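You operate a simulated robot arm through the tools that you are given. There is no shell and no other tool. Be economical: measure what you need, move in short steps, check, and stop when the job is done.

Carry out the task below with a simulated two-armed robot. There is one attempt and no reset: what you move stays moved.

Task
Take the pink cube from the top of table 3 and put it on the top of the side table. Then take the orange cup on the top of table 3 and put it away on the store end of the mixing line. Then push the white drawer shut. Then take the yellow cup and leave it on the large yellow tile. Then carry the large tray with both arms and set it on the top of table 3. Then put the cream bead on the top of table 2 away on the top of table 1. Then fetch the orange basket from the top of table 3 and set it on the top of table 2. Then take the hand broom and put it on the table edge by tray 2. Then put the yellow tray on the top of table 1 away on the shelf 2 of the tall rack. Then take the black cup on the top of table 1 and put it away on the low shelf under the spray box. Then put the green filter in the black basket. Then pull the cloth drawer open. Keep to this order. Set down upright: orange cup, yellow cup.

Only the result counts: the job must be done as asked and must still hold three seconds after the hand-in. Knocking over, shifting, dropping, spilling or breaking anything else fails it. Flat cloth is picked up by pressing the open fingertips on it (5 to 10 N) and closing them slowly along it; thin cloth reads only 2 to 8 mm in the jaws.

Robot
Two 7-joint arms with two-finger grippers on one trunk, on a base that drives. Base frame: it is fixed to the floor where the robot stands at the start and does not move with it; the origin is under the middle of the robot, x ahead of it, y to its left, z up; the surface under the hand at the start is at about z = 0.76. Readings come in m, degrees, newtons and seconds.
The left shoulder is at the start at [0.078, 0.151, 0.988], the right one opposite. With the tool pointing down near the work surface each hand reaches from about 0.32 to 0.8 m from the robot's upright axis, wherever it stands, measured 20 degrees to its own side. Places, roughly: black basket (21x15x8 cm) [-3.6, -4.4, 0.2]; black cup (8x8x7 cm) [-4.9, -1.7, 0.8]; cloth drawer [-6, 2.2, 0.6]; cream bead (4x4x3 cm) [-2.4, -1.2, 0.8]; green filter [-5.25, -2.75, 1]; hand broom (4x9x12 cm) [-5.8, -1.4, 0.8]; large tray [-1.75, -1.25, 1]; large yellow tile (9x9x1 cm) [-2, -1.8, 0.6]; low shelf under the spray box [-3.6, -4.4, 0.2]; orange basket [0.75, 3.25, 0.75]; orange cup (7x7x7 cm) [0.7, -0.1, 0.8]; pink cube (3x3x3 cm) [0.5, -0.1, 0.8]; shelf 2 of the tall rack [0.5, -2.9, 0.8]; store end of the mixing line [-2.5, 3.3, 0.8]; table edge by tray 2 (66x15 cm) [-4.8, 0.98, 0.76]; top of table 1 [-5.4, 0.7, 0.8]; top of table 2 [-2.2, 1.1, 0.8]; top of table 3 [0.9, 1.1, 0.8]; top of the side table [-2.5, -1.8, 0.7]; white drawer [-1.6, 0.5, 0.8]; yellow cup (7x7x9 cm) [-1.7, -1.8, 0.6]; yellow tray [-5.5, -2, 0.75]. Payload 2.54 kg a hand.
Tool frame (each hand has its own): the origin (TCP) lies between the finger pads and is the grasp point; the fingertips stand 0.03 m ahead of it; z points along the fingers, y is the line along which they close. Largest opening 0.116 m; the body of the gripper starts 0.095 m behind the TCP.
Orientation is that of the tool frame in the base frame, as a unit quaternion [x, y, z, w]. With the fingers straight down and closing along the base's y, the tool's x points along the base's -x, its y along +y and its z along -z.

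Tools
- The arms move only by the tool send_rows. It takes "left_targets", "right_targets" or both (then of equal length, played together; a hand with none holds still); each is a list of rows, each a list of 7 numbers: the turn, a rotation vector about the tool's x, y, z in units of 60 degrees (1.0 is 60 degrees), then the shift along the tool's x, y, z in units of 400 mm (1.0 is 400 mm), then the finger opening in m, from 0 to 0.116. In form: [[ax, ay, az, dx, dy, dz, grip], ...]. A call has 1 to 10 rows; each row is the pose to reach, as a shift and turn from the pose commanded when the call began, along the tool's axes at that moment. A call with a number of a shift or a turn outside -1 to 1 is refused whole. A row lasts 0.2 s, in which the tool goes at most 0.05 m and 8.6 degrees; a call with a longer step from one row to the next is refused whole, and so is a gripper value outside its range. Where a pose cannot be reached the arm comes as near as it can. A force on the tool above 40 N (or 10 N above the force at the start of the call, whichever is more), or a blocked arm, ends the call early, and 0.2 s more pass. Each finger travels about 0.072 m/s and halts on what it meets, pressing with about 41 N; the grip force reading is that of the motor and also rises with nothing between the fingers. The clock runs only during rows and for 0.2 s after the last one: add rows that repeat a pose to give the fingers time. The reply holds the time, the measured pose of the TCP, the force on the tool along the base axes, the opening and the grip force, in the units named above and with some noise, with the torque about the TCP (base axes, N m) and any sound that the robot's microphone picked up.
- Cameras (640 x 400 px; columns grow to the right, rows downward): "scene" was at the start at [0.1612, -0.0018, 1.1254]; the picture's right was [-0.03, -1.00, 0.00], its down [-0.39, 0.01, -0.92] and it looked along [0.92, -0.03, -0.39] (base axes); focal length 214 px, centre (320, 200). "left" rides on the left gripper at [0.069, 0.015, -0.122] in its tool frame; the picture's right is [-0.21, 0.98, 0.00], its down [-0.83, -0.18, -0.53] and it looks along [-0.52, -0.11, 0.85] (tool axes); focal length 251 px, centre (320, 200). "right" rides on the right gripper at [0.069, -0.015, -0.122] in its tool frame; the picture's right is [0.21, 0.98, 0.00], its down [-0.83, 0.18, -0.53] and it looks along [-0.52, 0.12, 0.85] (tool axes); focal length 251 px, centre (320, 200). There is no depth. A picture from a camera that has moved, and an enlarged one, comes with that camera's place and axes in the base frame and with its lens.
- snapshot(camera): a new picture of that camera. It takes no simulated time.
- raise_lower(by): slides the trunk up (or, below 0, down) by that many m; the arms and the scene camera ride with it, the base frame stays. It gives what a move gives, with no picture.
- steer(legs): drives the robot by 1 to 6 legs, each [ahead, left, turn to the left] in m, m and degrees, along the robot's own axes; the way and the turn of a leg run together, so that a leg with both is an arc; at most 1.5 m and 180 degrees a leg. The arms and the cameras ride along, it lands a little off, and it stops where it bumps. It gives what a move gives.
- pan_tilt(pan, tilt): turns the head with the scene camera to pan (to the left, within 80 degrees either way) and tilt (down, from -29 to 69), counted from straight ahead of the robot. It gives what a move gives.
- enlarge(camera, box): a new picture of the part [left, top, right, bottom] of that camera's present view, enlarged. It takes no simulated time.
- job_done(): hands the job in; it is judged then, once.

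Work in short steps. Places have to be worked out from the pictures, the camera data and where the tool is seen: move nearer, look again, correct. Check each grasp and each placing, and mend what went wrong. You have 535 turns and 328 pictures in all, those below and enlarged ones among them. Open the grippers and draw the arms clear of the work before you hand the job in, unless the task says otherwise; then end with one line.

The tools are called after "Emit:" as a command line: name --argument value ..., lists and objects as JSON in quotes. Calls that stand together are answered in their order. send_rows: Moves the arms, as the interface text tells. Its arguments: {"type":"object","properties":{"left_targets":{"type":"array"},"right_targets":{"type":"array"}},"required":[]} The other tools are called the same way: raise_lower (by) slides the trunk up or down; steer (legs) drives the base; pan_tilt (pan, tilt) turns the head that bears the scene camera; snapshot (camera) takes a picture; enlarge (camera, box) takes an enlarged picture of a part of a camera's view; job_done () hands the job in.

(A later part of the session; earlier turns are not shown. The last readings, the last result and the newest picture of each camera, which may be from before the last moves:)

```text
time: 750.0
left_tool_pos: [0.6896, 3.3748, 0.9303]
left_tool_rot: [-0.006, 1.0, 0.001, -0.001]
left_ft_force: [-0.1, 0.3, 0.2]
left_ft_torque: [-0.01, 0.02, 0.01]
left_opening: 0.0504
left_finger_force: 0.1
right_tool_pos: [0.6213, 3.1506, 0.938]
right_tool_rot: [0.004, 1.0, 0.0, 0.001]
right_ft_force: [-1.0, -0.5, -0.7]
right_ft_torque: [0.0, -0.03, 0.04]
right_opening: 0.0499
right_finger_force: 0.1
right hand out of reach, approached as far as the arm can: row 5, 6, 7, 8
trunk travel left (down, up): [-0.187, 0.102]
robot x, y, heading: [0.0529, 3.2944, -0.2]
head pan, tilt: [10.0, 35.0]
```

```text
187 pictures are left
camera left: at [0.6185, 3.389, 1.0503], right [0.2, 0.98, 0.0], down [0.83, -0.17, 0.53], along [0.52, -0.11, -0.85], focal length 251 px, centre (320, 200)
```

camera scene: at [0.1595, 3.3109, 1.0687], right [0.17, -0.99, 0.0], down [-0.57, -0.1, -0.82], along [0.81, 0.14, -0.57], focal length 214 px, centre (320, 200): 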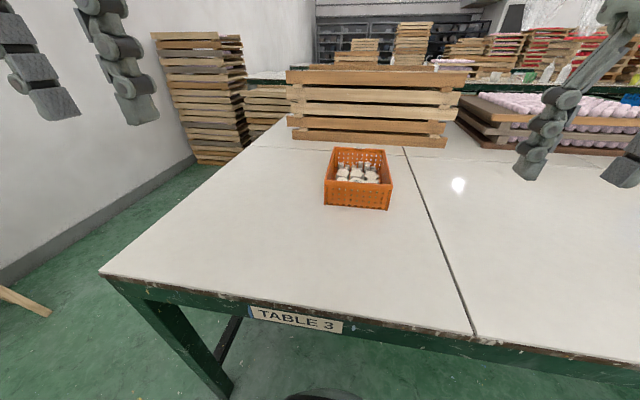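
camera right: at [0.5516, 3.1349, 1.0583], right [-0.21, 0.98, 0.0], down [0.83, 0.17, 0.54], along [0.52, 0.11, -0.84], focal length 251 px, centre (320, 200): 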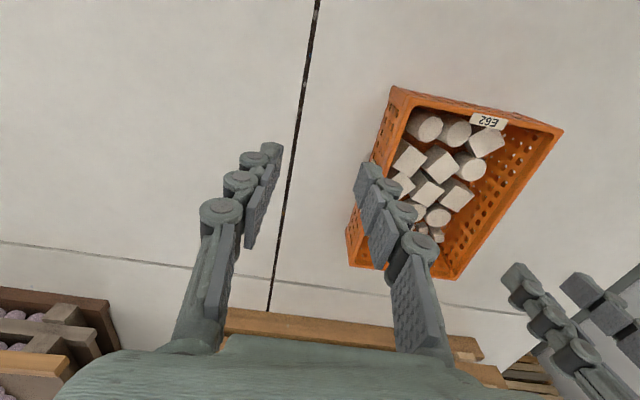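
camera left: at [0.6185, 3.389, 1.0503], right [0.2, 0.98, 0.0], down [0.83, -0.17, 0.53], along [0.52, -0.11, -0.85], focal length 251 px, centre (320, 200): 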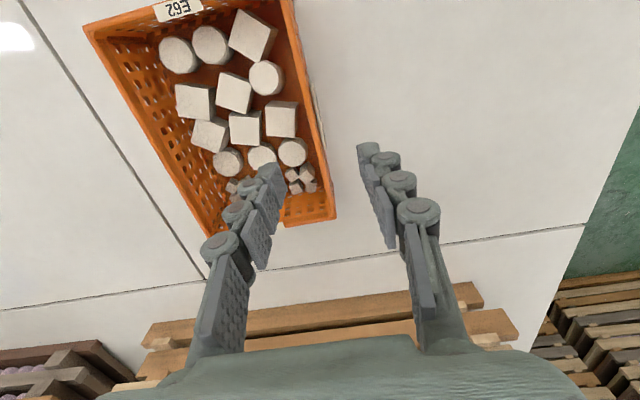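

The left hand reaches; the right is limited near the centreline. Shift the base left 0.085 and see whether both can be met.

Emit:
steer --legs '[[0, 0.085, 0]]'

Emit:
send_rows --left_targets '[[0, 0, 0, 0, -0.1, 0, 0.05], [0, 0, 0, 0, -0.2, 0, 0.05], [0, 0, 0, 0, -0.22, 0, 0.05]]' --right_targets '[[0, 0, 0, -0.03, -0.01, 0, 0.05], [0, 0, 0, -0.06, -0.02, 0, 0.05], [0, 0, 0, -0.1, -0.025, 0.0, 0.05]]'

Emit:
snapshot --camera "right"

Emit:
snapshot --camera "left"

```text
time: 751.5
left_tool_pos: [0.6896, 3.4574, 0.9295]
left_tool_rot: [-0.006, 1.0, 0.001, -0.002]
left_ft_force: [-0.3, 0.0, -0.2]
left_ft_torque: [-0.01, 0.02, -0.03]
left_opening: 0.05
left_finger_force: 0.0
right_tool_pos: [0.6201, 3.2342, 0.9366]
right_tool_rot: [0.004, 1.0, 0.0, 0.001]
right_ft_force: [-0.1, 0.5, -0.8]
right_ft_torque: [0.01, -0.03, 0.02]
right_opening: 0.0501
right_finger_force: 0.0
trunk travel left (down, up): [-0.187, 0.102]
robot x, y, heading: [0.0537, 3.3776, -0.2]
head pan, tilt: [10.0, 35.0]
```

```text
time: 752.3
left_tool_pos: [0.691, 3.3683, 0.9287]
left_tool_rot: [-0.007, 1.0, 0.0, -0.002]
left_ft_force: [0.3, 0.0, -0.5]
left_ft_torque: [-0.01, 0.0, 0.0]
left_opening: 0.0497
left_finger_force: 0.1
right_tool_pos: [0.6259, 3.2312, 0.9386]
right_tool_rot: [0.004, 1.0, 0.001, 0.001]
right_ft_force: [-0.8, 0.1, 0.4]
right_ft_torque: [-0.02, -0.02, -0.02]
right_opening: 0.05
right_finger_force: 0.0
right hand out of reach, approached as far as the arm can: row 1, 2, 3
trunk travel left (down, up): [-0.187, 0.102]
robot x, y, heading: [0.0518, 3.377, -0.1]
head pan, tilt: [10.0, 35.0]
```

```text
186 pictures are left
camera right: at [0.556, 3.2148, 1.0586], right [-0.21, 0.98, 0.0], down [0.83, 0.17, 0.54], along [0.52, 0.11, -0.84], focal length 251 px, centre (320, 200)
```

right: 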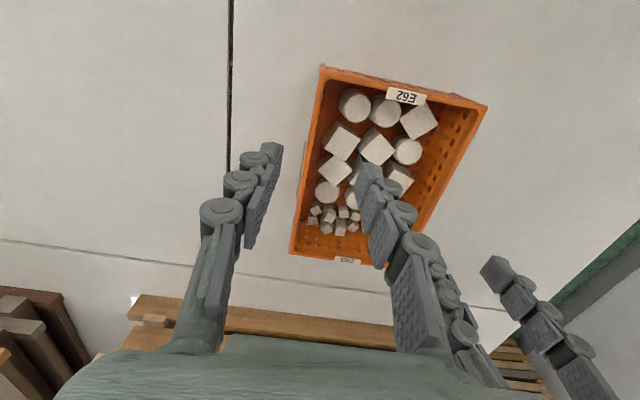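

```text
185 pictures are left
camera left: at [0.6202, 3.3837, 1.0503], right [0.2, 0.98, 0.0], down [0.83, -0.17, 0.53], along [0.52, -0.11, -0.85], focal length 251 px, centre (320, 200)
```

left: 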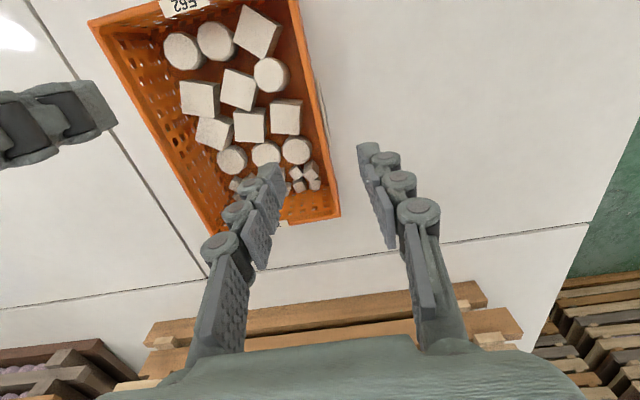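

Both hands are over the rims (right needs 6 mm outward). Descend to TCP z≈0.827 so the tips stay above the pieces, then close on the rims.

Emit:
send_rows --left_targets '[[0, 0, 0, -0.04, 0, 0.06, 0.036], [0, 0, 0, -0.0725, 0, 0.12, 0.036], [0, 0, 0, -0.0725, 0, 0.18, 0.036], [0, 0, 0, -0.0725, 0, 0.23, 0.036], [0, 0, 0, -0.0725, 0, 0.254, 0.036]]' --right_targets '[[0, 0, 0, 0, -0.01, 0.07, 0.036], [0, 0, 0, 0, -0.015, 0.14, 0.036], [0, 0, 0, 0, -0.015, 0.2, 0.036], [0, 0, 0, 0, -0.015, 0.25, 0.036], [0, 0, 0, 0, -0.015, 0.279, 0.036]]'

Emit:
snapshot --camera "right"

Emit:
snapshot --camera "left"

```text
time: 753.5
left_tool_pos: [0.7167, 3.3714, 0.8271]
left_tool_rot: [-0.006, 1.0, 0.001, -0.001]
left_ft_force: [-0.5, -0.5, 0.6]
left_ft_torque: [0.0, 0.0, 0.01]
left_opening: 0.036
left_finger_force: 0.1
right_tool_pos: [0.6253, 3.2249, 0.8273]
right_tool_rot: [0.004, 1.0, 0.0, 0.0]
right_ft_force: [-0.8, -0.2, 0.0]
right_ft_torque: [0.0, -0.02, -0.02]
right_opening: 0.036
right_finger_force: 0.0
trunk travel left (down, up): [-0.187, 0.102]
robot x, y, heading: [0.0511, 3.3755, -0.2]
head pan, tilt: [10.0, 35.0]
```

```text
184 pictures are left
camera right: at [0.5554, 3.2091, 0.9484], right [-0.21, 0.98, 0.0], down [0.83, 0.17, 0.54], along [0.52, 0.11, -0.84], focal length 251 px, centre (320, 200)
```

right: 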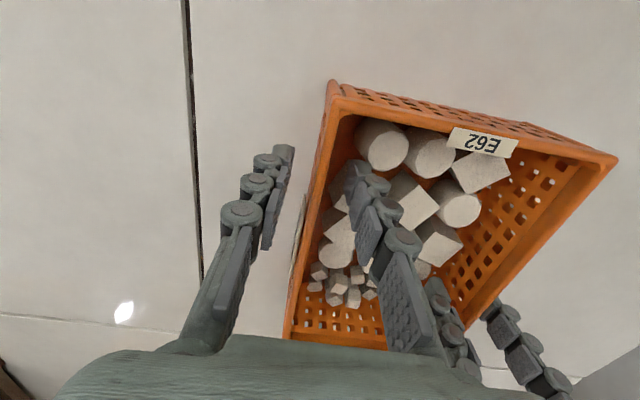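

```text
183 pictures are left
camera left: at [0.6476, 3.3854, 0.9483], right [0.2, 0.98, 0.0], down [0.83, -0.17, 0.53], along [0.52, -0.11, -0.85], focal length 251 px, centre (320, 200)
```

left: 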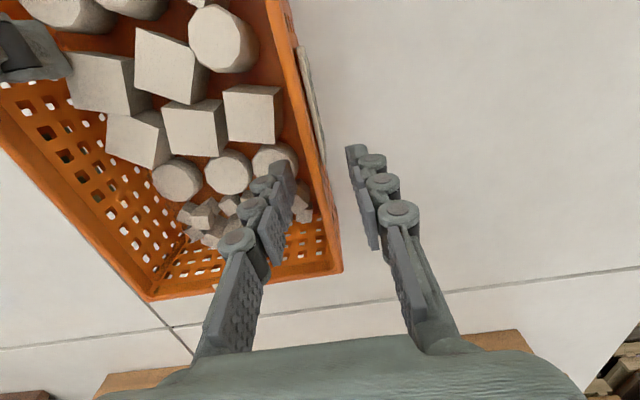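

Both hands straddle the side walls without touching. Close gradually on both.

Emit:
send_rows --left_targets '[[0, 0, 0, 0, 0, 0, 0.026], [0, 0, 0, 0, 0, 0, 0.016], [0, 0, 0, 0, 0, 0, 0.006], [0, 0, 0, 0, 0, 0, 0.0], [0, 0, 0, 0, 0, 0, 0.0]]' --right_targets '[[0, 0, 0, 0, 0, 0, 0.026], [0, 0, 0, 0, 0, 0, 0.016], [0, 0, 0, 0, 0, 0, 0.006], [0, 0, 0, 0, 0, 0, 0.0], [0, 0, 0, 0, 0, 0, 0.0]]'

Emit:
snapshot --camera "right"

Emit:
snapshot --camera "left"

```text
time: 754.7
left_tool_pos: [0.718, 3.3709, 0.8269]
left_tool_rot: [-0.007, 1.0, 0.002, 0.0]
left_ft_force: [3.5, 2.8, 0.1]
left_ft_torque: [0.05, -0.01, -0.24]
left_opening: 0.006
left_finger_force: 32.5
right_tool_pos: [0.6247, 3.2245, 0.8275]
right_tool_rot: [0.005, 1.0, -0.001, 0.0]
right_ft_force: [-3.2, -2.8, 0.0]
right_ft_torque: [-0.08, -0.13, 0.52]
right_opening: 0.0062
right_finger_force: 32.3
trunk travel left (down, up): [-0.187, 0.102]
robot x, y, heading: [0.0517, 3.3818, -0.2]
head pan, tilt: [10.0, 35.0]
```

```text
182 pictures are left
camera right: at [0.5552, 3.209, 0.9484], right [-0.21, 0.98, 0.0], down [0.83, 0.18, 0.53], along [0.52, 0.11, -0.85], focal length 251 px, centre (320, 200)
```

right: 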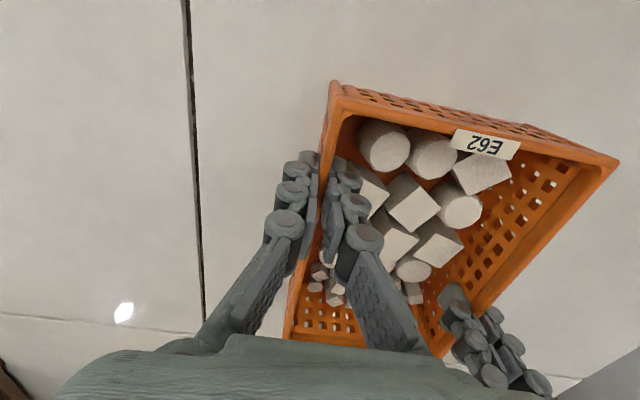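

```text
181 pictures are left
camera left: at [0.6477, 3.3857, 0.9481], right [0.2, 0.98, 0.0], down [0.83, -0.17, 0.53], along [0.52, -0.11, -0.85], focal length 251 px, centre (320, 200)
```

left: 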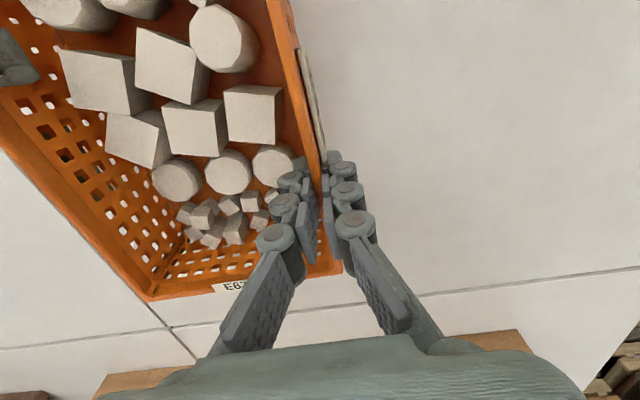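

Both walls are gripped (6 mm). Lift with the trunk.

Emit:
raise_lower --by 0.1

Emit:
snapshot --camera "scene"

```text
time: 756.0
left_tool_pos: [0.7193, 3.3715, 0.9092]
left_tool_rot: [-0.007, 1.0, 0.001, -0.005]
left_ft_force: [6.0, 6.4, -2.6]
left_ft_torque: [0.21, -0.29, -0.22]
left_opening: 0.006
left_finger_force: 32.4
right_tool_pos: [0.6249, 3.2235, 0.9103]
right_tool_rot: [0.004, 1.0, 0.0, -0.003]
right_ft_force: [-5.9, -6.0, -2.0]
right_ft_torque: [-0.18, 0.32, 0.57]
right_opening: 0.006
right_finger_force: 32.3
trunk travel left (down, up): [-0.287, 0.002]
robot x, y, heading: [0.0497, 3.3799, -0.1]
head pan, tilt: [10.0, 35.0]
```

```text
180 pictures are left
camera scene: at [0.2119, 3.3949, 1.154], right [0.17, -0.99, 0.0], down [-0.57, -0.1, -0.82], along [0.8, 0.14, -0.58], focal length 214 px, centre (320, 200)
```

scene: 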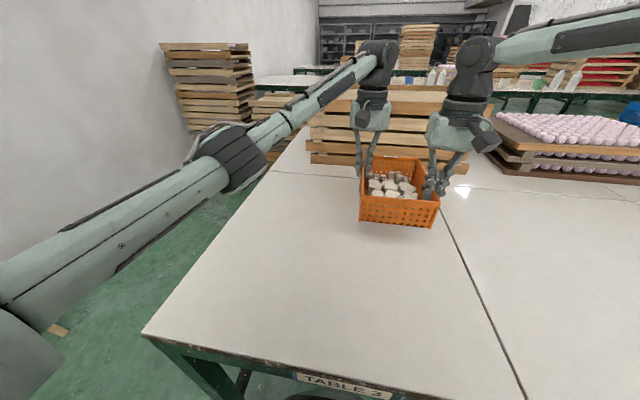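

Crate lifted, level, about 5 N. A free lane on table 2 lies between the jar rows at x≈-2.16 near its north end. I'll back off, turn by the right to face west, and travel along the north aisle.

Emit:
steer --legs '[[-0.65, 0, 0], [0, 0, -180]]'

Emit:
pan_tilt --pan 0 --tilt 30

Emit:
snapshot --camera "scene"

```text
time: 767.1
left_tool_pos: [-1.2686, 3.3628, 0.9275]
left_tool_rot: [1.0, 0.022, 0.001, 0.001]
left_ft_force: [-8.6, -11.2, -1.6]
left_ft_torque: [-0.27, 0.16, -0.3]
left_opening: 0.0059
left_finger_force: 32.5
right_tool_pos: [-1.1802, 3.5121, 0.9285]
right_tool_rot: [1.0, 0.01, 0.0, -0.001]
right_ft_force: [8.1, 11.3, -1.5]
right_ft_torque: [0.29, -0.23, 0.54]
right_opening: 0.006
right_finger_force: 32.2
trunk travel left (down, up): [-0.287, 0.002]
robot x, y, heading: [-0.6054, 3.3776, -178.2]
head pan, tilt: [10.0, 35.0]
```

```text
time: 767.9
left_tool_pos: [-1.2697, 3.3638, 0.9264]
left_tool_rot: [1.0, 0.021, 0.002, 0.001]
left_ft_force: [-1.1, 0.3, -1.6]
left_ft_torque: [0.01, -0.11, -0.35]
left_opening: 0.006
left_finger_force: 32.5
right_tool_pos: [-1.1793, 3.5125, 0.9274]
right_tool_rot: [1.0, 0.011, 0.0, 0.0]
right_ft_force: [1.1, 0.5, -2.0]
right_ft_torque: [0.02, 0.01, 0.44]
right_opening: 0.0061
right_finger_force: 31.9
trunk travel left (down, up): [-0.287, 0.002]
robot x, y, heading: [-0.605, 3.3778, -178.4]
head pan, tilt: [0.0, 30.0]
```

```text
179 pictures are left
camera scene: at [-0.7623, 3.3727, 1.1763], right [-0.03, 1.0, 0.0], down [0.5, 0.01, -0.87], along [-0.87, -0.02, -0.5], focal length 214 px, centre (320, 200)
```

scene: 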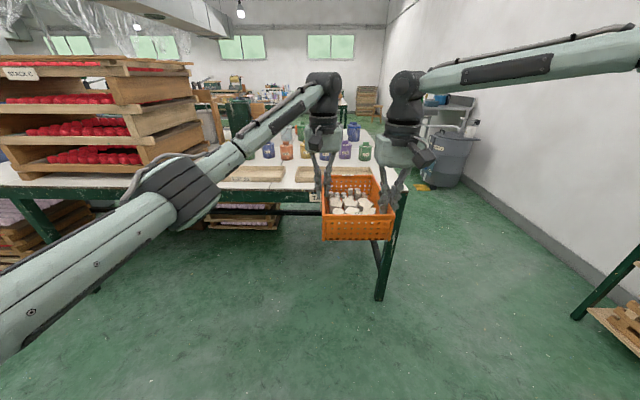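

Level and contents intact. Strafe right to y≈4.2, then forward west.

Emit:
steer --legs '[[0, 0, -1.6], [0, -0.82, 0], [0.75, 0, 0], [0.72, 0, 0]]'

Emit:
snapshot --camera "scene"

```text
time: 783.8
left_tool_pos: [-2.7478, 4.1557, 0.9264]
left_tool_rot: [1.0, 0.027, 0.001, 0.002]
left_ft_force: [-1.3, -1.0, -2.3]
left_ft_torque: [-0.04, 0.0, -0.35]
left_opening: 0.0061
left_finger_force: 32.1
right_tool_pos: [-2.6591, 4.3063, 0.9264]
right_tool_rot: [1.0, 0.017, 0.0, 0.0]
right_ft_force: [-0.1, 0.9, -2.3]
right_ft_torque: [0.01, -0.06, 0.47]
right_opening: 0.0059
right_finger_force: 32.6
trunk travel left (down, up): [-0.287, 0.002]
robot x, y, heading: [-2.0815, 4.1766, -177.5]
head pan, tilt: [0.0, 30.0]
```

```text
178 pictures are left
camera scene: at [-2.2397, 4.172, 1.1762], right [-0.04, 1.0, 0.0], down [0.5, 0.02, -0.87], along [-0.86, -0.04, -0.5], focal length 214 px, centre (320, 200)
```

scene: 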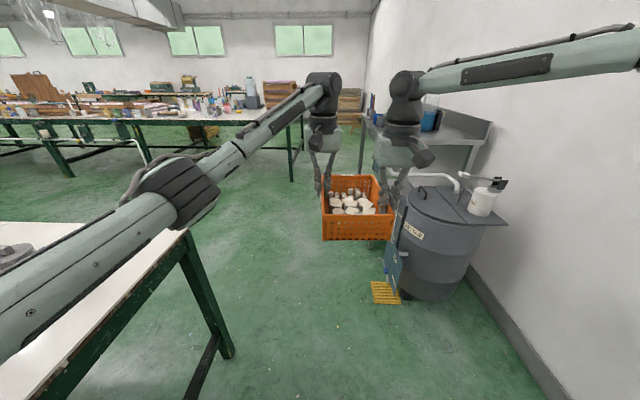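

A barrel with a bottle is close ahead on the right, so I'll step back, move right a little, and turn in stages to keep the crate clear of the barrel and jars.

Emit:
steer --legs '[[-0.25, 0, 0], [0, -0.2, 0], [0, 0, 57]]'

Emit:
snapshot --camera "scene"

```text
time: 790.3
left_tool_pos: [-2.1872, 3.8185, 0.9276]
left_tool_rot: [0.865, 0.502, 0.002, 0.0]
left_ft_force: [-0.1, -0.2, -2.0]
left_ft_torque: [0.01, -0.01, -0.35]
left_opening: 0.0059
left_finger_force: 32.5
right_tool_pos: [-2.2667, 3.9728, 0.9269]
right_tool_rot: [0.871, 0.492, 0.0, -0.001]
right_ft_force: [1.4, 0.1, -2.6]
right_ft_torque: [0.0, -0.03, 0.5]
right_opening: 0.0061
right_finger_force: 32.9
trunk travel left (down, up): [-0.287, 0.002]
robot x, y, heading: [-1.8442, 4.3892, -120.8]
head pan, tilt: [0.0, 30.0]
```

```text
177 pictures are left
camera scene: at [-1.9239, 4.2525, 1.1763], right [-0.86, 0.51, 0.0], down [0.25, 0.43, -0.87], along [-0.44, -0.75, -0.5], focal length 214 px, centre (320, 200)
```

scene: 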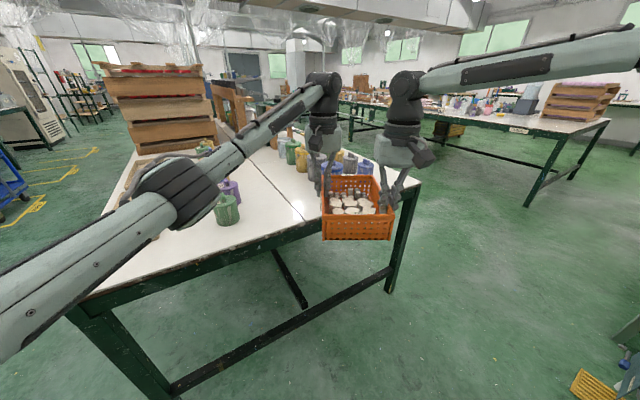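

Now shift west 0.2 in this heading, then finish the turn to face -y.

Emit:
steer --legs '[[0.11, -0.175, 0], [0, 0, 30.5]]'

Emit:
snapshot --camera "scene"

```text
time: 794.2
left_tool_pos: [-2.0698, 3.7174, 0.9271]
left_tool_rot: [0.707, 0.707, 0.002, -0.001]
left_ft_force: [-0.4, -1.0, -2.5]
left_ft_torque: [0.06, 0.02, -0.36]
left_opening: 0.0059
left_finger_force: 32.7
right_tool_pos: [-2.2139, 3.8125, 0.9279]
right_tool_rot: [0.715, 0.7, -0.001, -0.001]
right_ft_force: [0.5, 0.3, -2.2]
right_ft_torque: [-0.02, 0.02, 0.44]
right_opening: 0.0063
right_finger_force: 32.8
trunk travel left (down, up): [-0.287, 0.002]
robot x, y, heading: [-2.0506, 4.385, -90.7]
head pan, tilt: [0.0, 30.0]
```

```text
176 pictures are left
camera scene: at [-2.0538, 4.2244, 1.1763], right [-1.0, 0.02, 0.0], down [0.01, 0.5, -0.87], along [-0.01, -0.87, -0.5], focal length 214 px, centre (320, 200)
```

scene: 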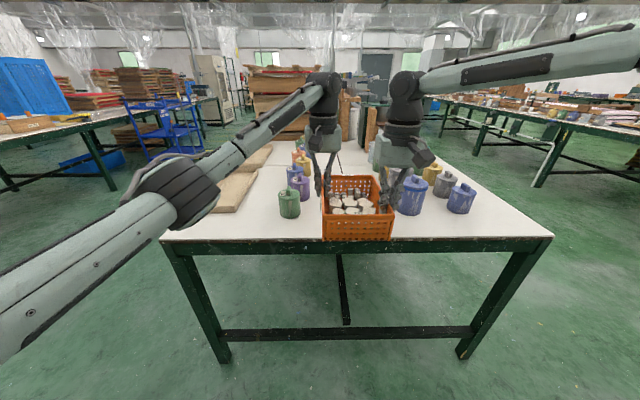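

Lined up with the lane between jar rows. Forward 0.14 and a touch right, then lower with the trunk part-way.

Emit:
steer --legs '[[0.14, -0.015, 0.5]]'

Emit:
raise_lower --by -0.06

Emit:
snapshot --camera "scene"

Emit:
pan_tilt --pan 50 --tilt 30

Emit:
snapshot --camera "scene"

```text
time: 795.5
left_tool_pos: [-2.0773, 3.5805, 0.9253]
left_tool_rot: [0.704, 0.71, 0.001, -0.001]
left_ft_force: [0.2, -0.5, -1.8]
left_ft_torque: [-0.04, 0.0, -0.33]
left_opening: 0.0063
left_finger_force: 32.6
right_tool_pos: [-2.2241, 3.6747, 0.9283]
right_tool_rot: [0.711, 0.703, 0.0, -0.001]
right_ft_force: [1.1, -0.3, -2.0]
right_ft_torque: [0.14, -0.05, 0.45]
right_opening: 0.006
right_finger_force: 32.7
trunk travel left (down, up): [-0.287, 0.002]
robot x, y, heading: [-2.0709, 4.2459, -90.4]
head pan, tilt: [0.0, 30.0]
```

```text
time: 796.5
left_tool_pos: [-2.0783, 3.5808, 0.8671]
left_tool_rot: [0.704, 0.71, 0.001, 0.0]
left_ft_force: [-1.2, -0.6, -1.7]
left_ft_torque: [-0.01, 0.04, -0.37]
left_opening: 0.0058
left_finger_force: 32.9
right_tool_pos: [-2.2239, 3.674, 0.8675]
right_tool_rot: [0.711, 0.703, 0.0, -0.001]
right_ft_force: [-0.5, -0.6, -2.7]
right_ft_torque: [0.07, 0.0, 0.41]
right_opening: 0.006
right_finger_force: 33.0
trunk travel left (down, up): [-0.227, 0.062]
robot x, y, heading: [-2.0679, 4.2448, -90.3]
head pan, tilt: [0.0, 30.0]
```

```text
175 pictures are left
camera scene: at [-2.0685, 4.0887, 1.1164], right [-1.0, 0.01, 0.0], down [0.0, 0.5, -0.87], along [0.0, -0.87, -0.5], focal length 214 px, centre (320, 200)
```

scene: 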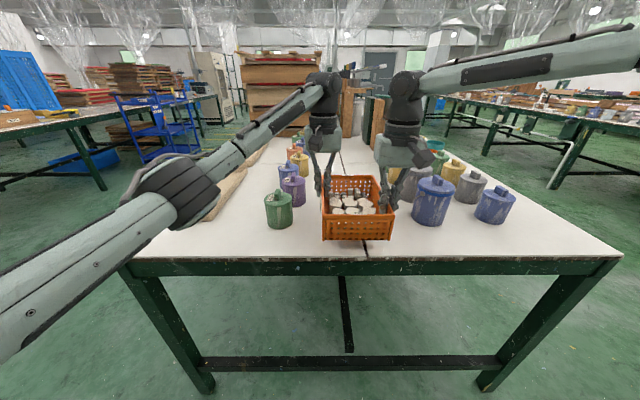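

```text
time: 797.7
left_tool_pos: [-2.078, 3.5803, 0.8679]
left_tool_rot: [0.704, 0.71, 0.002, -0.001]
left_ft_force: [-0.4, -0.5, -1.5]
left_ft_torque: [-0.04, 0.01, -0.36]
left_opening: 0.0062
left_finger_force: 32.5
right_tool_pos: [-2.2232, 3.6748, 0.8669]
right_tool_rot: [0.711, 0.703, -0.001, -0.001]
right_ft_force: [-0.3, 0.0, -2.6]
right_ft_torque: [0.1, -0.02, 0.41]
right_opening: 0.0058
right_finger_force: 33.1
trunk travel left (down, up): [-0.227, 0.062]
robot x, y, heading: [-2.0684, 4.2444, -90.4]
head pan, tilt: [50.0, 30.0]
```

```text
174 pictures are left
camera scene: at [-1.9991, 4.1203, 1.1163], right [-0.65, -0.76, 0.0], down [-0.38, 0.32, -0.87], along [0.66, -0.56, -0.5], focal length 214 px, centre (320, 200)
```

scene: 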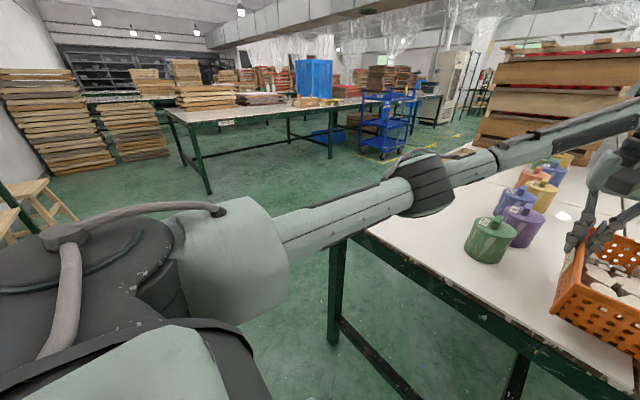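

The elbow has clearance. Lower the rest until the crate touches.

Emit:
raise_lower --by -0.034

Emit:
raise_lower --by -0.007

```text
time: 798.4
left_tool_pos: [-2.0786, 3.5814, 0.8331]
left_tool_rot: [0.704, 0.71, 0.001, 0.0]
left_ft_force: [-0.5, 0.2, -0.7]
left_ft_torque: [0.04, 0.03, -0.36]
left_opening: 0.006
left_finger_force: 32.6
right_tool_pos: [-2.2241, 3.6752, 0.8337]
right_tool_rot: [0.711, 0.703, -0.001, -0.001]
right_ft_force: [-0.2, 1.1, -0.4]
right_ft_torque: [0.01, 0.01, 0.4]
right_opening: 0.0063
right_finger_force: 32.3
trunk travel left (down, up): [-0.193, 0.096]
robot x, y, heading: [-2.0656, 4.2479, -90.1]
head pan, tilt: [50.0, 30.0]
```

```text
time: 799.0
left_tool_pos: [-2.0782, 3.5812, 0.8268]
left_tool_rot: [0.704, 0.71, 0.0, 0.001]
left_ft_force: [-0.7, -2.0, 2.2]
left_ft_torque: [0.14, -0.04, -0.34]
left_opening: 0.0058
left_finger_force: 32.7
right_tool_pos: [-2.2242, 3.6761, 0.8273]
right_tool_rot: [0.712, 0.703, -0.001, 0.001]
right_ft_force: [-0.9, -1.0, 4.2]
right_ft_torque: [0.38, 0.04, 0.49]
right_opening: 0.0061
right_finger_force: 32.6
trunk travel left (down, up): [-0.186, 0.103]
robot x, y, heading: [-2.0705, 4.247, -90.6]
head pan, tilt: [50.0, 30.0]
```

Touching. Open both slightly and raise the hands straight up.

Emit:
send_rows --left_targets '[[0, 0, 0, 0, 0, 0, 0.015], [0, 0, 0, 0, 0, 0, 0.027], [0, 0, 0, 0, 0, 0, 0.034], [0, 0, 0, 0, 0, -0.06, 0.034], [0, 0, 0, 0, 0, -0.14, 0.034], [0, 0, 0, 0, 0, -0.24, 0.034], [0, 0, 0, 0.05, 0, -0.32, 0.034]]' --right_targets '[[0, 0, 0, 0, 0, 0, 0.015], [0, 0, 0, 0, 0, 0, 0.027], [0, 0, 0, 0, 0, 0, 0.034], [0, 0, 0, 0, 0, -0.06, 0.034], [0, 0, 0, 0, 0, -0.14, 0.034], [0, 0, 0, 0, 0, -0.24, 0.034], [0, 0, 0, 0.05, 0, -0.32, 0.034]]'

Emit:
raise_lower --by 0.1

Emit:
pan_tilt --pan 0 --tilt 35

Emit:
snapshot --camera "scene"

```text
time: 800.6
left_tool_pos: [-2.0796, 3.601, 0.9571]
left_tool_rot: [0.704, 0.71, 0.001, 0.0]
left_ft_force: [-0.5, 0.2, -0.4]
left_ft_torque: [-0.05, 0.0, 0.06]
left_opening: 0.0338
left_finger_force: 0.1
right_tool_pos: [-2.2228, 3.6954, 0.9566]
right_tool_rot: [0.711, 0.703, -0.001, 0.0]
right_ft_force: [0.7, 0.2, -0.1]
right_ft_torque: [0.03, -0.01, 0.01]
right_opening: 0.0343
right_finger_force: 0.1
trunk travel left (down, up): [-0.186, 0.103]
robot x, y, heading: [-2.0699, 4.2452, -90.4]
head pan, tilt: [50.0, 30.0]
```

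```text
time: 801.9
left_tool_pos: [-2.0794, 3.5996, 1.0557]
left_tool_rot: [0.704, 0.711, 0.003, 0.0]
left_ft_force: [0.7, -0.3, -0.1]
left_ft_torque: [0.02, 0.0, 0.03]
left_opening: 0.0338
left_finger_force: 0.0
right_tool_pos: [-2.2224, 3.6942, 1.056]
right_tool_rot: [0.711, 0.703, 0.0, -0.001]
right_ft_force: [-0.4, -0.7, 0.0]
right_ft_torque: [0.01, -0.03, -0.03]
right_opening: 0.0341
right_finger_force: 0.1
trunk travel left (down, up): [-0.286, 0.003]
robot x, y, heading: [-2.0669, 4.2449, -90.3]
head pan, tilt: [50.0, 30.0]
```

```text
time: 803.1
left_tool_pos: [-2.0805, 3.6001, 1.057]
left_tool_rot: [0.705, 0.71, 0.001, 0.0]
left_ft_force: [-1.0, -0.1, -0.5]
left_ft_torque: [-0.02, 0.01, -0.01]
left_opening: 0.0339
left_finger_force: 0.1
right_tool_pos: [-2.2237, 3.6945, 1.0552]
right_tool_rot: [0.711, 0.703, -0.001, 0.0]
right_ft_force: [0.3, -1.2, -0.3]
right_ft_torque: [0.01, -0.04, 0.03]
right_opening: 0.034
right_finger_force: 0.1
trunk travel left (down, up): [-0.286, 0.003]
robot x, y, heading: [-2.0697, 4.2469, -90.4]
head pan, tilt: [0.0, 35.0]
```

```text
173 pictures are left
camera scene: at [-2.0684, 4.0911, 1.1676], right [-1.0, 0.0, 0.0], down [0.0, 0.57, -0.82], along [0.0, -0.82, -0.57], focal length 214 px, centre (320, 200)
```

scene: 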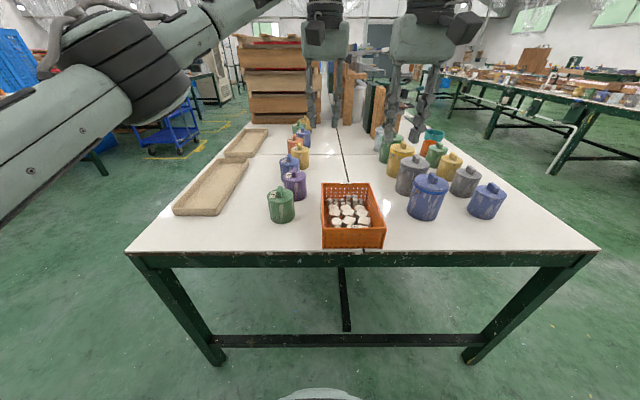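

The basket is set down cleanly. Next the hand broom on table 1's far (west) side. I'll pull the hands in and take the north aisle west.

Emit:
send_rows --left_targets '[[0, 0, 0, 0.1, 0.04, 0, 0.05], [0, 0, 0, 0.2, 0.08, 0, 0.05], [0, 0, 0, 0.3, 0.12, 0, 0.05], [0, 0, 0, 0.4, 0.18, 0, 0.05], [0, 0, 0, 0.5, 0.24, 0, 0.05], [0, 0, 0, 0.6, 0.3, 0, 0.05]]' --right_targets '[[0, 0, 0, 0.08, -0.02, 0, 0.05], [0, 0, 0, 0.16, -0.04, 0, 0.05], [0, 0, 0, 0.24, -0.06, 0, 0.05], [0, 0, 0, 0.32, -0.08, 0, 0.05], [0, 0, 0, 0.4, -0.1, 0, 0.05], [0, 0, 0, 0.45, -0.12, 0, 0.05]]'

Emit:
steer --legs '[[0.13, 0, 0.4], [0, -1.4, 0], [0, -0.7, 0], [0, 0, -90]]'

Emit:
pan_tilt --pan 0 --tilt 15

Emit:
snapshot --camera "scene"

```text
time: 804.5
left_tool_pos: [-1.9596, 3.8458, 1.0585]
left_tool_rot: [0.704, 0.71, 0.001, -0.001]
left_ft_force: [-0.5, -0.2, 0.1]
left_ft_torque: [0.01, 0.01, -0.01]
left_opening: 0.0499
left_finger_force: 0.0
right_tool_pos: [-2.2668, 3.8758, 1.0556]
right_tool_rot: [0.711, 0.703, -0.002, -0.001]
right_ft_force: [-0.7, 0.7, -0.1]
right_ft_torque: [-0.01, 0.0, 0.01]
right_opening: 0.0499
right_finger_force: 0.0
trunk travel left (down, up): [-0.286, 0.003]
robot x, y, heading: [-2.0685, 4.2435, -90.0]
head pan, tilt: [0.0, 35.0]
```

```text
time: 829.5
left_tool_pos: [-4.5456, 4.0019, 1.0582]
left_tool_rot: [1.0, 0.01, 0.002, 0.001]
left_ft_force: [-0.4, -0.2, 0.6]
left_ft_torque: [0.02, -0.02, -0.04]
left_opening: 0.0498
left_finger_force: 0.1
right_tool_pos: [-4.5185, 4.3095, 1.0552]
right_tool_rot: [1.0, 0.0, -0.001, -0.001]
right_ft_force: [-0.3, 0.8, -0.9]
right_ft_torque: [0.04, -0.02, 0.0]
right_opening: 0.0505
right_finger_force: 0.2
trunk travel left (down, up): [-0.286, 0.003]
robot x, y, heading: [-4.1416, 4.1134, -179.7]
head pan, tilt: [0.0, 35.0]
```

```text
time: 830.3
left_tool_pos: [-4.5441, 4.0017, 1.0593]
left_tool_rot: [1.0, 0.01, 0.001, 0.001]
left_ft_force: [-0.1, 0.0, -1.0]
left_ft_torque: [0.0, 0.0, 0.05]
left_opening: 0.0501
left_finger_force: 0.0
right_tool_pos: [-4.5167, 4.3097, 1.0565]
right_tool_rot: [1.0, 0.0, -0.001, -0.001]
right_ft_force: [-0.1, 0.4, -0.4]
right_ft_torque: [0.04, 0.05, -0.03]
right_opening: 0.0502
right_finger_force: 0.1
trunk travel left (down, up): [-0.286, 0.003]
robot x, y, heading: [-4.1437, 4.113, -179.8]
head pan, tilt: [0.0, 15.0]
```

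```text
172 pictures are left
camera scene: at [-4.3049, 4.1151, 1.1995], right [-0.01, 1.0, 0.0], down [0.26, 0.0, -0.97], along [-0.97, -0.01, -0.26], focal length 214 px, centre (320, 200)
```

scene: 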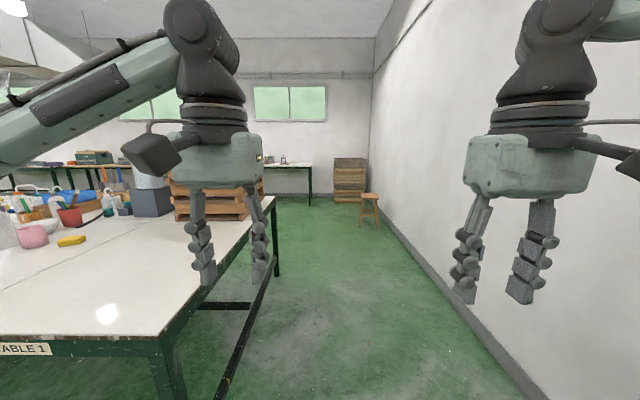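

The north corridor is open. Drive west past table 1's end, then turn to face south.

Emit:
steer --legs '[[1.3, -0.05, 0], [1.3, 0, 0], [0, 0, 90]]'

Emit:
snapshot --camera "scene"

```text
time: 846.8
left_tool_pos: [-6.5736, 3.7119, 1.0586]
left_tool_rot: [0.68, 0.733, 0.001, 0.0]
left_ft_force: [-0.5, -0.3, -0.2]
left_ft_torque: [0.02, 0.02, 0.0]
left_opening: 0.05
left_finger_force: 0.1
right_tool_pos: [-6.8803, 3.7233, 1.0555]
right_tool_rot: [0.688, 0.726, 0.0, 0.0]
right_ft_force: [0.2, -0.3, -0.1]
right_ft_torque: [-0.01, 0.0, -0.01]
right_opening: 0.0497
right_finger_force: 0.1
trunk travel left (down, up): [-0.286, 0.003]
robot x, y, heading: [-6.7081, 4.1051, -87.0]
head pan, tilt: [0.0, 15.0]
```

```text
171 pictures are left
camera scene: at [-6.6963, 3.947, 1.1995], right [-1.0, -0.06, 0.0], down [-0.02, 0.26, -0.97], along [0.06, -0.96, -0.26], focal length 214 px, centre (320, 200)
```

scene: 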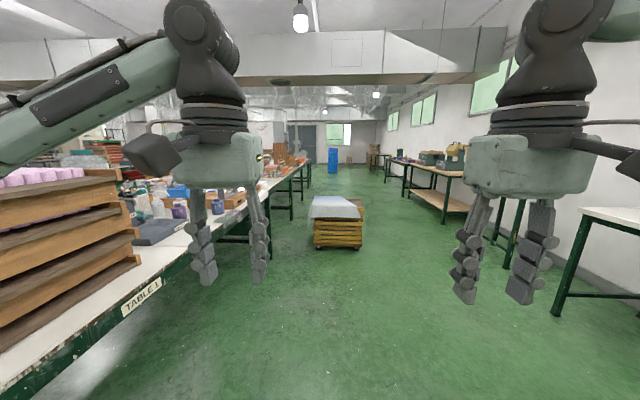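

There's a tray pile in the aisle around (-6.77, 1.6). I'll pass it on its west side along x≈-7.55.

Emit:
steer --legs '[[0, 0, -3], [0, -0.85, 0], [1.5, 0, 0], [1.5, 0, 0], [0.3, 0, 0]]'

Emit:
snapshot --camera "scene"

```text
time: 871.7
left_tool_pos: [-7.4665, 0.3808, 1.0582]
left_tool_rot: [0.704, 0.711, 0.002, -0.001]
left_ft_force: [-0.5, 0.4, -0.5]
left_ft_torque: [0.03, -0.02, 0.02]
left_opening: 0.05
left_finger_force: 0.0
right_tool_pos: [-7.7722, 0.4135, 1.0541]
right_tool_rot: [0.711, 0.703, 0.0, -0.001]
right_ft_force: [0.5, -1.7, 0.1]
right_ft_torque: [0.03, -0.03, -0.02]
right_opening: 0.0501
right_finger_force: 0.2
trunk travel left (down, up): [-0.286, 0.003]
robot x, y, heading: [-7.5715, 0.7841, -90.4]
head pan, tilt: [0.0, 15.0]
```

```text
170 pictures are left
camera scene: at [-7.5744, 0.6227, 1.1994], right [-1.0, 0.0, 0.0], down [0.0, 0.26, -0.97], along [0.0, -0.97, -0.26], focal length 214 px, centre (320, 200)
```

scene: 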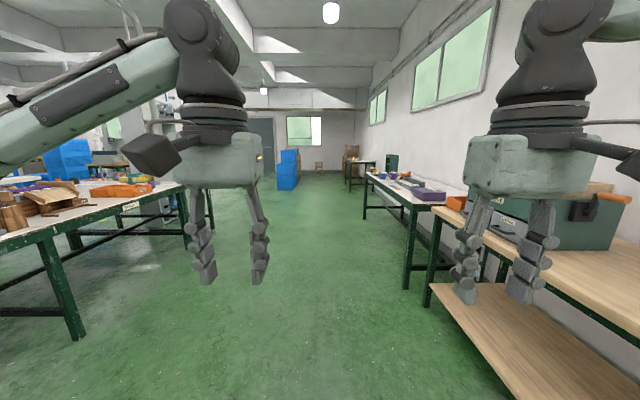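

Past the pile. Continue to (-6.7, -1.3) and face table 1 from the west.

Emit:
steer --legs '[[1.0, 0.35, 0], [1.1, 0.45, 0], [0, 0, 90]]'

Emit:
pan_tilt --pan 0 --tilt 30

Emit:
snapshot --camera "scene"

```text
time: 886.7
left_tool_pos: [-6.3829, -1.227, 1.0576]
left_tool_rot: [0.005, 1.0, 0.001, -0.002]
left_ft_force: [0.0, 0.2, -0.9]
left_ft_torque: [-0.01, -0.01, 0.0]
left_opening: 0.05
left_finger_force: 0.1
right_tool_pos: [-6.4202, -1.5326, 1.0553]
right_tool_rot: [0.015, 1.0, -0.001, 0.001]
right_ft_force: [0.1, 0.4, 0.3]
right_ft_torque: [0.03, 0.01, 0.0]
right_opening: 0.05
right_finger_force: 0.1
trunk travel left (down, up): [-0.286, 0.003]
robot x, y, heading: [-6.7868, -1.3267, -1.7]
head pan, tilt: [0.0, 15.0]
```

```text
time: 887.4
left_tool_pos: [-6.3835, -1.2269, 1.0587]
left_tool_rot: [0.005, 1.0, 0.001, -0.001]
left_ft_force: [-0.3, 0.3, 0.0]
left_ft_torque: [0.01, 0.0, -0.01]
left_opening: 0.0499
left_finger_force: 0.1
right_tool_pos: [-6.4192, -1.5323, 1.0556]
right_tool_rot: [0.015, 1.0, -0.001, 0.001]
right_ft_force: [-0.2, 0.2, 1.1]
right_ft_torque: [-0.03, 0.02, 0.02]
right_opening: 0.05
right_finger_force: 0.0
trunk travel left (down, up): [-0.286, 0.003]
robot x, y, heading: [-6.7907, -1.3269, -1.2]
head pan, tilt: [0.0, 30.0]
```

```text
169 pictures are left
camera scene: at [-6.6277, -1.3297, 1.1754], right [-0.02, -1.0, 0.0], down [-0.5, 0.01, -0.87], along [0.87, -0.02, -0.5], focal length 214 px, centre (320, 200)
```

scene: 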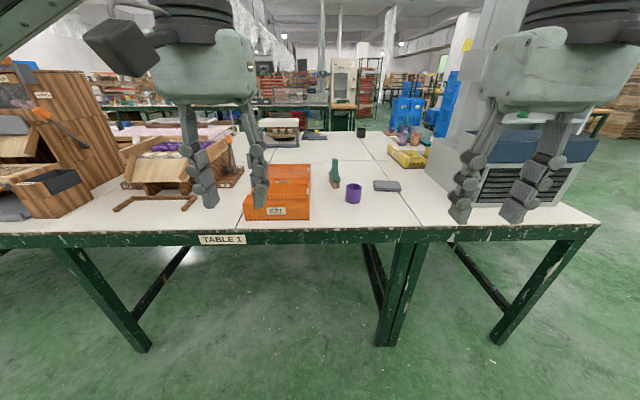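

The teal hand broom stands upright between the orange box and a purple cup. Zoom.

Emit:
enlarge --camera "scene" --box '[240, 140, 420, 230]'

```text
3.56 times, centred on (330, 185) of scene
camera zoom: at [-6.6277, -1.3297, 1.1754], right [-0.02, -1.0, 0.0], down [-0.5, 0.01, -0.87], along [0.87, -0.02, -0.5], focal length 763 px, centre (284, 253)
```

zoom: 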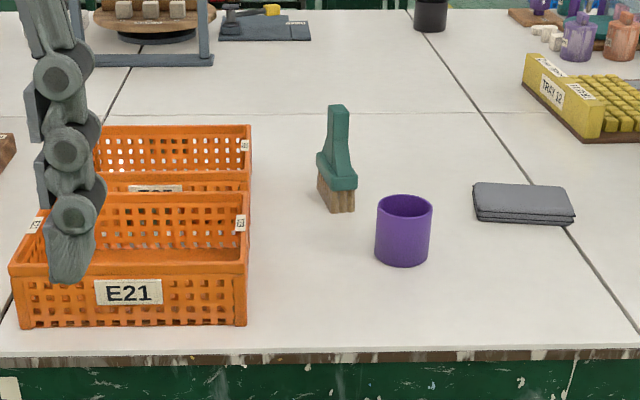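

Broom at about [-5.806, -1.413], top z≈0.88, handle ≈2.4 cm wide along y. I'll move in so the right hand aligns with it.

Emit:
steer --legs '[[0.34, 0.12, 1.2]]'

Emit:
raise_lower --by -0.08

Emit:
snapshot --camera "right"

Emit:
snapshot --camera "scene"

```text
time: 889.8
left_tool_pos: [-6.0344, -1.1018, 1.0586]
left_tool_rot: [-0.006, 1.0, 0.001, -0.001]
left_ft_force: [0.8, 0.1, 0.3]
left_ft_torque: [-0.02, 0.02, -0.02]
left_opening: 0.0498
left_finger_force: 0.0
right_tool_pos: [-6.0663, -1.4082, 1.055]
right_tool_rot: [0.004, 1.0, 0.0, 0.001]
right_ft_force: [0.7, 0.1, -0.2]
right_ft_torque: [-0.02, 0.07, -0.01]
right_opening: 0.05
right_finger_force: 0.0
trunk travel left (down, up): [-0.286, 0.003]
robot x, y, heading: [-6.4379, -1.2131, 0.1]
head pan, tilt: [0.0, 30.0]
```

```text
time: 891.0
left_tool_pos: [-6.0359, -1.1013, 0.9791]
left_tool_rot: [-0.006, 1.0, 0.0, -0.001]
left_ft_force: [-0.7, -0.1, 0.6]
left_ft_torque: [0.02, 0.01, -0.03]
left_opening: 0.05
left_finger_force: 0.1
right_tool_pos: [-6.0668, -1.4065, 0.975]
right_tool_rot: [0.003, 1.0, -0.002, 0.002]
right_ft_force: [0.0, 0.4, 0.5]
right_ft_torque: [-0.04, -0.01, 0.02]
right_opening: 0.0502
right_finger_force: 0.0
trunk travel left (down, up): [-0.206, 0.083]
robot x, y, heading: [-6.4364, -1.2121, 0.1]
head pan, tilt: [0.0, 30.0]
```

```text
167 pictures are left
camera right: at [-6.1348, -1.4233, 1.0964], right [-0.21, 0.98, 0.0], down [0.83, 0.18, 0.54], along [0.52, 0.11, -0.84], focal length 251 px, centre (320, 200)
```

right: 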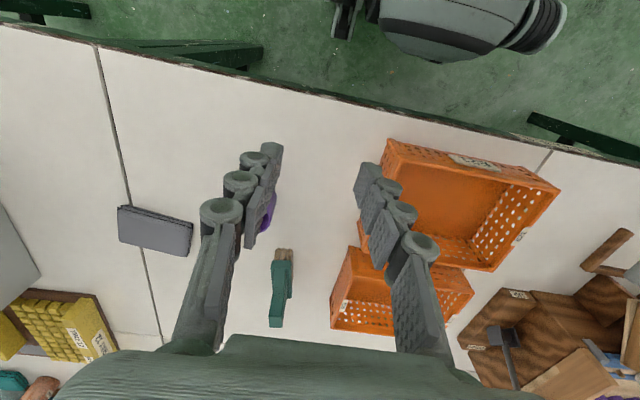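

```text
166 pictures are left
camera scene: at [-6.2781, -1.2094, 1.0955], right [0.0, -1.0, 0.0], down [-0.5, 0.0, -0.87], along [0.87, 0.0, -0.5], focal length 214 px, centre (320, 200)
```

scene: 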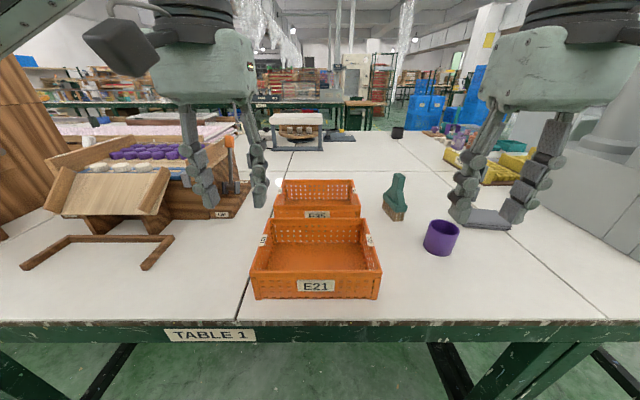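

Handle at about [-5.78, -1.413]. Extend above it at z≈0.955.

Emit:
send_rows --right_targets '[[0, 0, 0, -0.12, 0, 0, 0.06], [0, 0, 0, -0.24, -0.004, 0, 0.07], [0, 0, 0, -0.36, -0.008, 0, 0.07], [0, 0, 0, -0.48, -0.012, 0.02, 0.07], [0, 0, 0, -0.6, -0.016, 0.03, 0.07], [0, 0, 0, -0.71, -0.016, 0.04, 0.07]]'

Emit:
snapshot --camera "right"

```text
time: 892.4
left_tool_pos: [-6.0363, -1.1014, 0.9797]
left_tool_rot: [-0.006, 1.0, 0.001, 0.001]
left_ft_force: [0.5, -0.6, 0.2]
left_ft_torque: [-0.01, -0.09, 0.0]
left_opening: 0.0499
left_finger_force: 0.0
right_tool_pos: [-5.8033, -1.4315, 0.9537]
right_tool_rot: [0.004, 1.0, 0.0, 0.002]
right_ft_force: [0.2, 0.5, 0.2]
right_ft_torque: [-0.04, -0.02, 0.0]
right_opening: 0.0699
right_finger_force: 0.1
right hand out of reach, approached as far as the arm can: row 6
trunk travel left (down, up): [-0.206, 0.083]
robot x, y, heading: [-6.4388, -1.2092, -0.3]
head pan, tilt: [0.0, 30.0]
```

```text
165 pictures are left
camera right: at [-5.8724, -1.4466, 1.0739], right [-0.21, 0.98, 0.0], down [0.83, 0.17, 0.54], along [0.53, 0.11, -0.84], focal length 251 px, centre (320, 200)
```

right: 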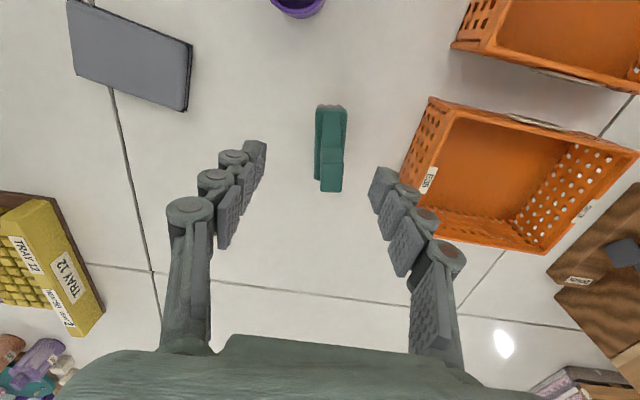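

Nudge the base forward 3 cm, align in y, and descend to z≈0.862 and close.

Emit:
steer --legs '[[0.03, 0, 0]]'

Emit:
send_rows --right_targets '[[0, 0, 0, 0.01, 0.035, 0.05, 0.07], [0, 0, 0, 0.01, 0.035, 0.12, 0.07], [0, 0, 0, 0.01, 0.035, 0.18, 0.07], [0, 0, 0, 0.01, 0.035, 0.23, 0.07], [0, 0, 0, 0.01, 0.035, 0.23, 0.05], [0, 0, 0, 0.01, 0.035, 0.23, 0.03], [0, 0, 0, 0.01, 0.035, 0.23, 0.012], [0, 0, 0, 0.01, 0.035, 0.23, 0.008], [0, 0, 0, 0.01, 0.035, 0.23, 0.008]]'

Emit:
snapshot --camera "right"

Emit:
snapshot --camera "scene"

```text
time: 893.2
left_tool_pos: [-6.0057, -1.1008, 0.9788]
left_tool_rot: [-0.006, 1.0, 0.001, 0.0]
left_ft_force: [1.1, 0.8, 0.4]
left_ft_torque: [0.0, -0.02, 0.02]
left_opening: 0.0501
left_finger_force: 0.1
right_tool_pos: [-5.7722, -1.4302, 0.9514]
right_tool_rot: [0.005, 1.0, -0.001, 0.0]
right_ft_force: [0.5, 0.5, 0.6]
right_ft_torque: [-0.02, 0.0, -0.03]
right_opening: 0.0701
right_finger_force: 0.1
trunk travel left (down, up): [-0.206, 0.083]
robot x, y, heading: [-6.4066, -1.2094, -0.3]
head pan, tilt: [0.0, 30.0]
```

```text
time: 895.2
left_tool_pos: [-6.0058, -1.1009, 0.9785]
left_tool_rot: [-0.006, 1.0, 0.003, -0.001]
left_ft_force: [0.1, -0.5, 0.1]
left_ft_torque: [0.05, 0.03, -0.01]
left_opening: 0.0501
left_finger_force: 0.0
right_tool_pos: [-5.7764, -1.4159, 0.86]
right_tool_rot: [0.005, 1.0, 0.0, 0.002]
right_ft_force: [-0.1, -0.2, 1.2]
right_ft_torque: [-0.08, -0.04, -0.03]
right_opening: 0.019
right_finger_force: 40.8
trunk travel left (down, up): [-0.206, 0.083]
robot x, y, heading: [-6.408, -1.2076, -0.0]
head pan, tilt: [0.0, 30.0]
```

```text
164 pictures are left
camera right: at [-5.8462, -1.4315, 0.981], right [-0.21, 0.98, 0.0], down [0.83, 0.18, 0.54], along [0.52, 0.11, -0.84], focal length 251 px, centre (320, 200)
```

right: 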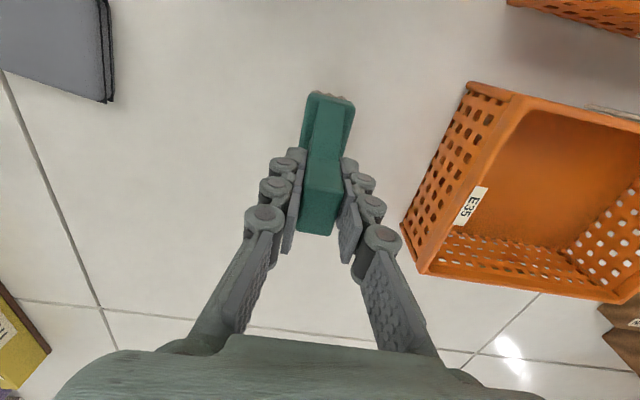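

```text
163 pictures are left
camera scene: at [-6.2482, -1.2095, 1.0954], right [0.0, -1.0, 0.0], down [-0.5, 0.0, -0.87], along [0.87, 0.0, -0.5], focal length 214 px, centre (320, 200)
```

scene: 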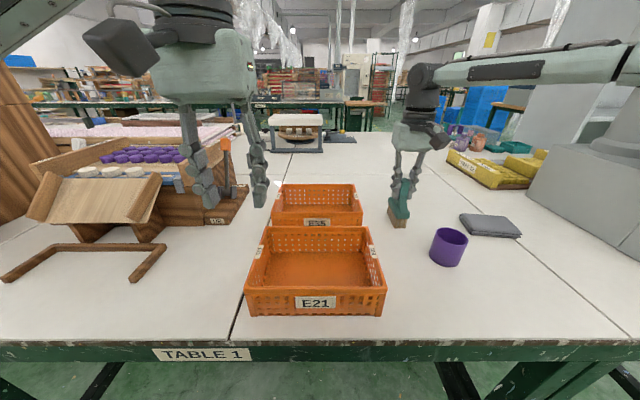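

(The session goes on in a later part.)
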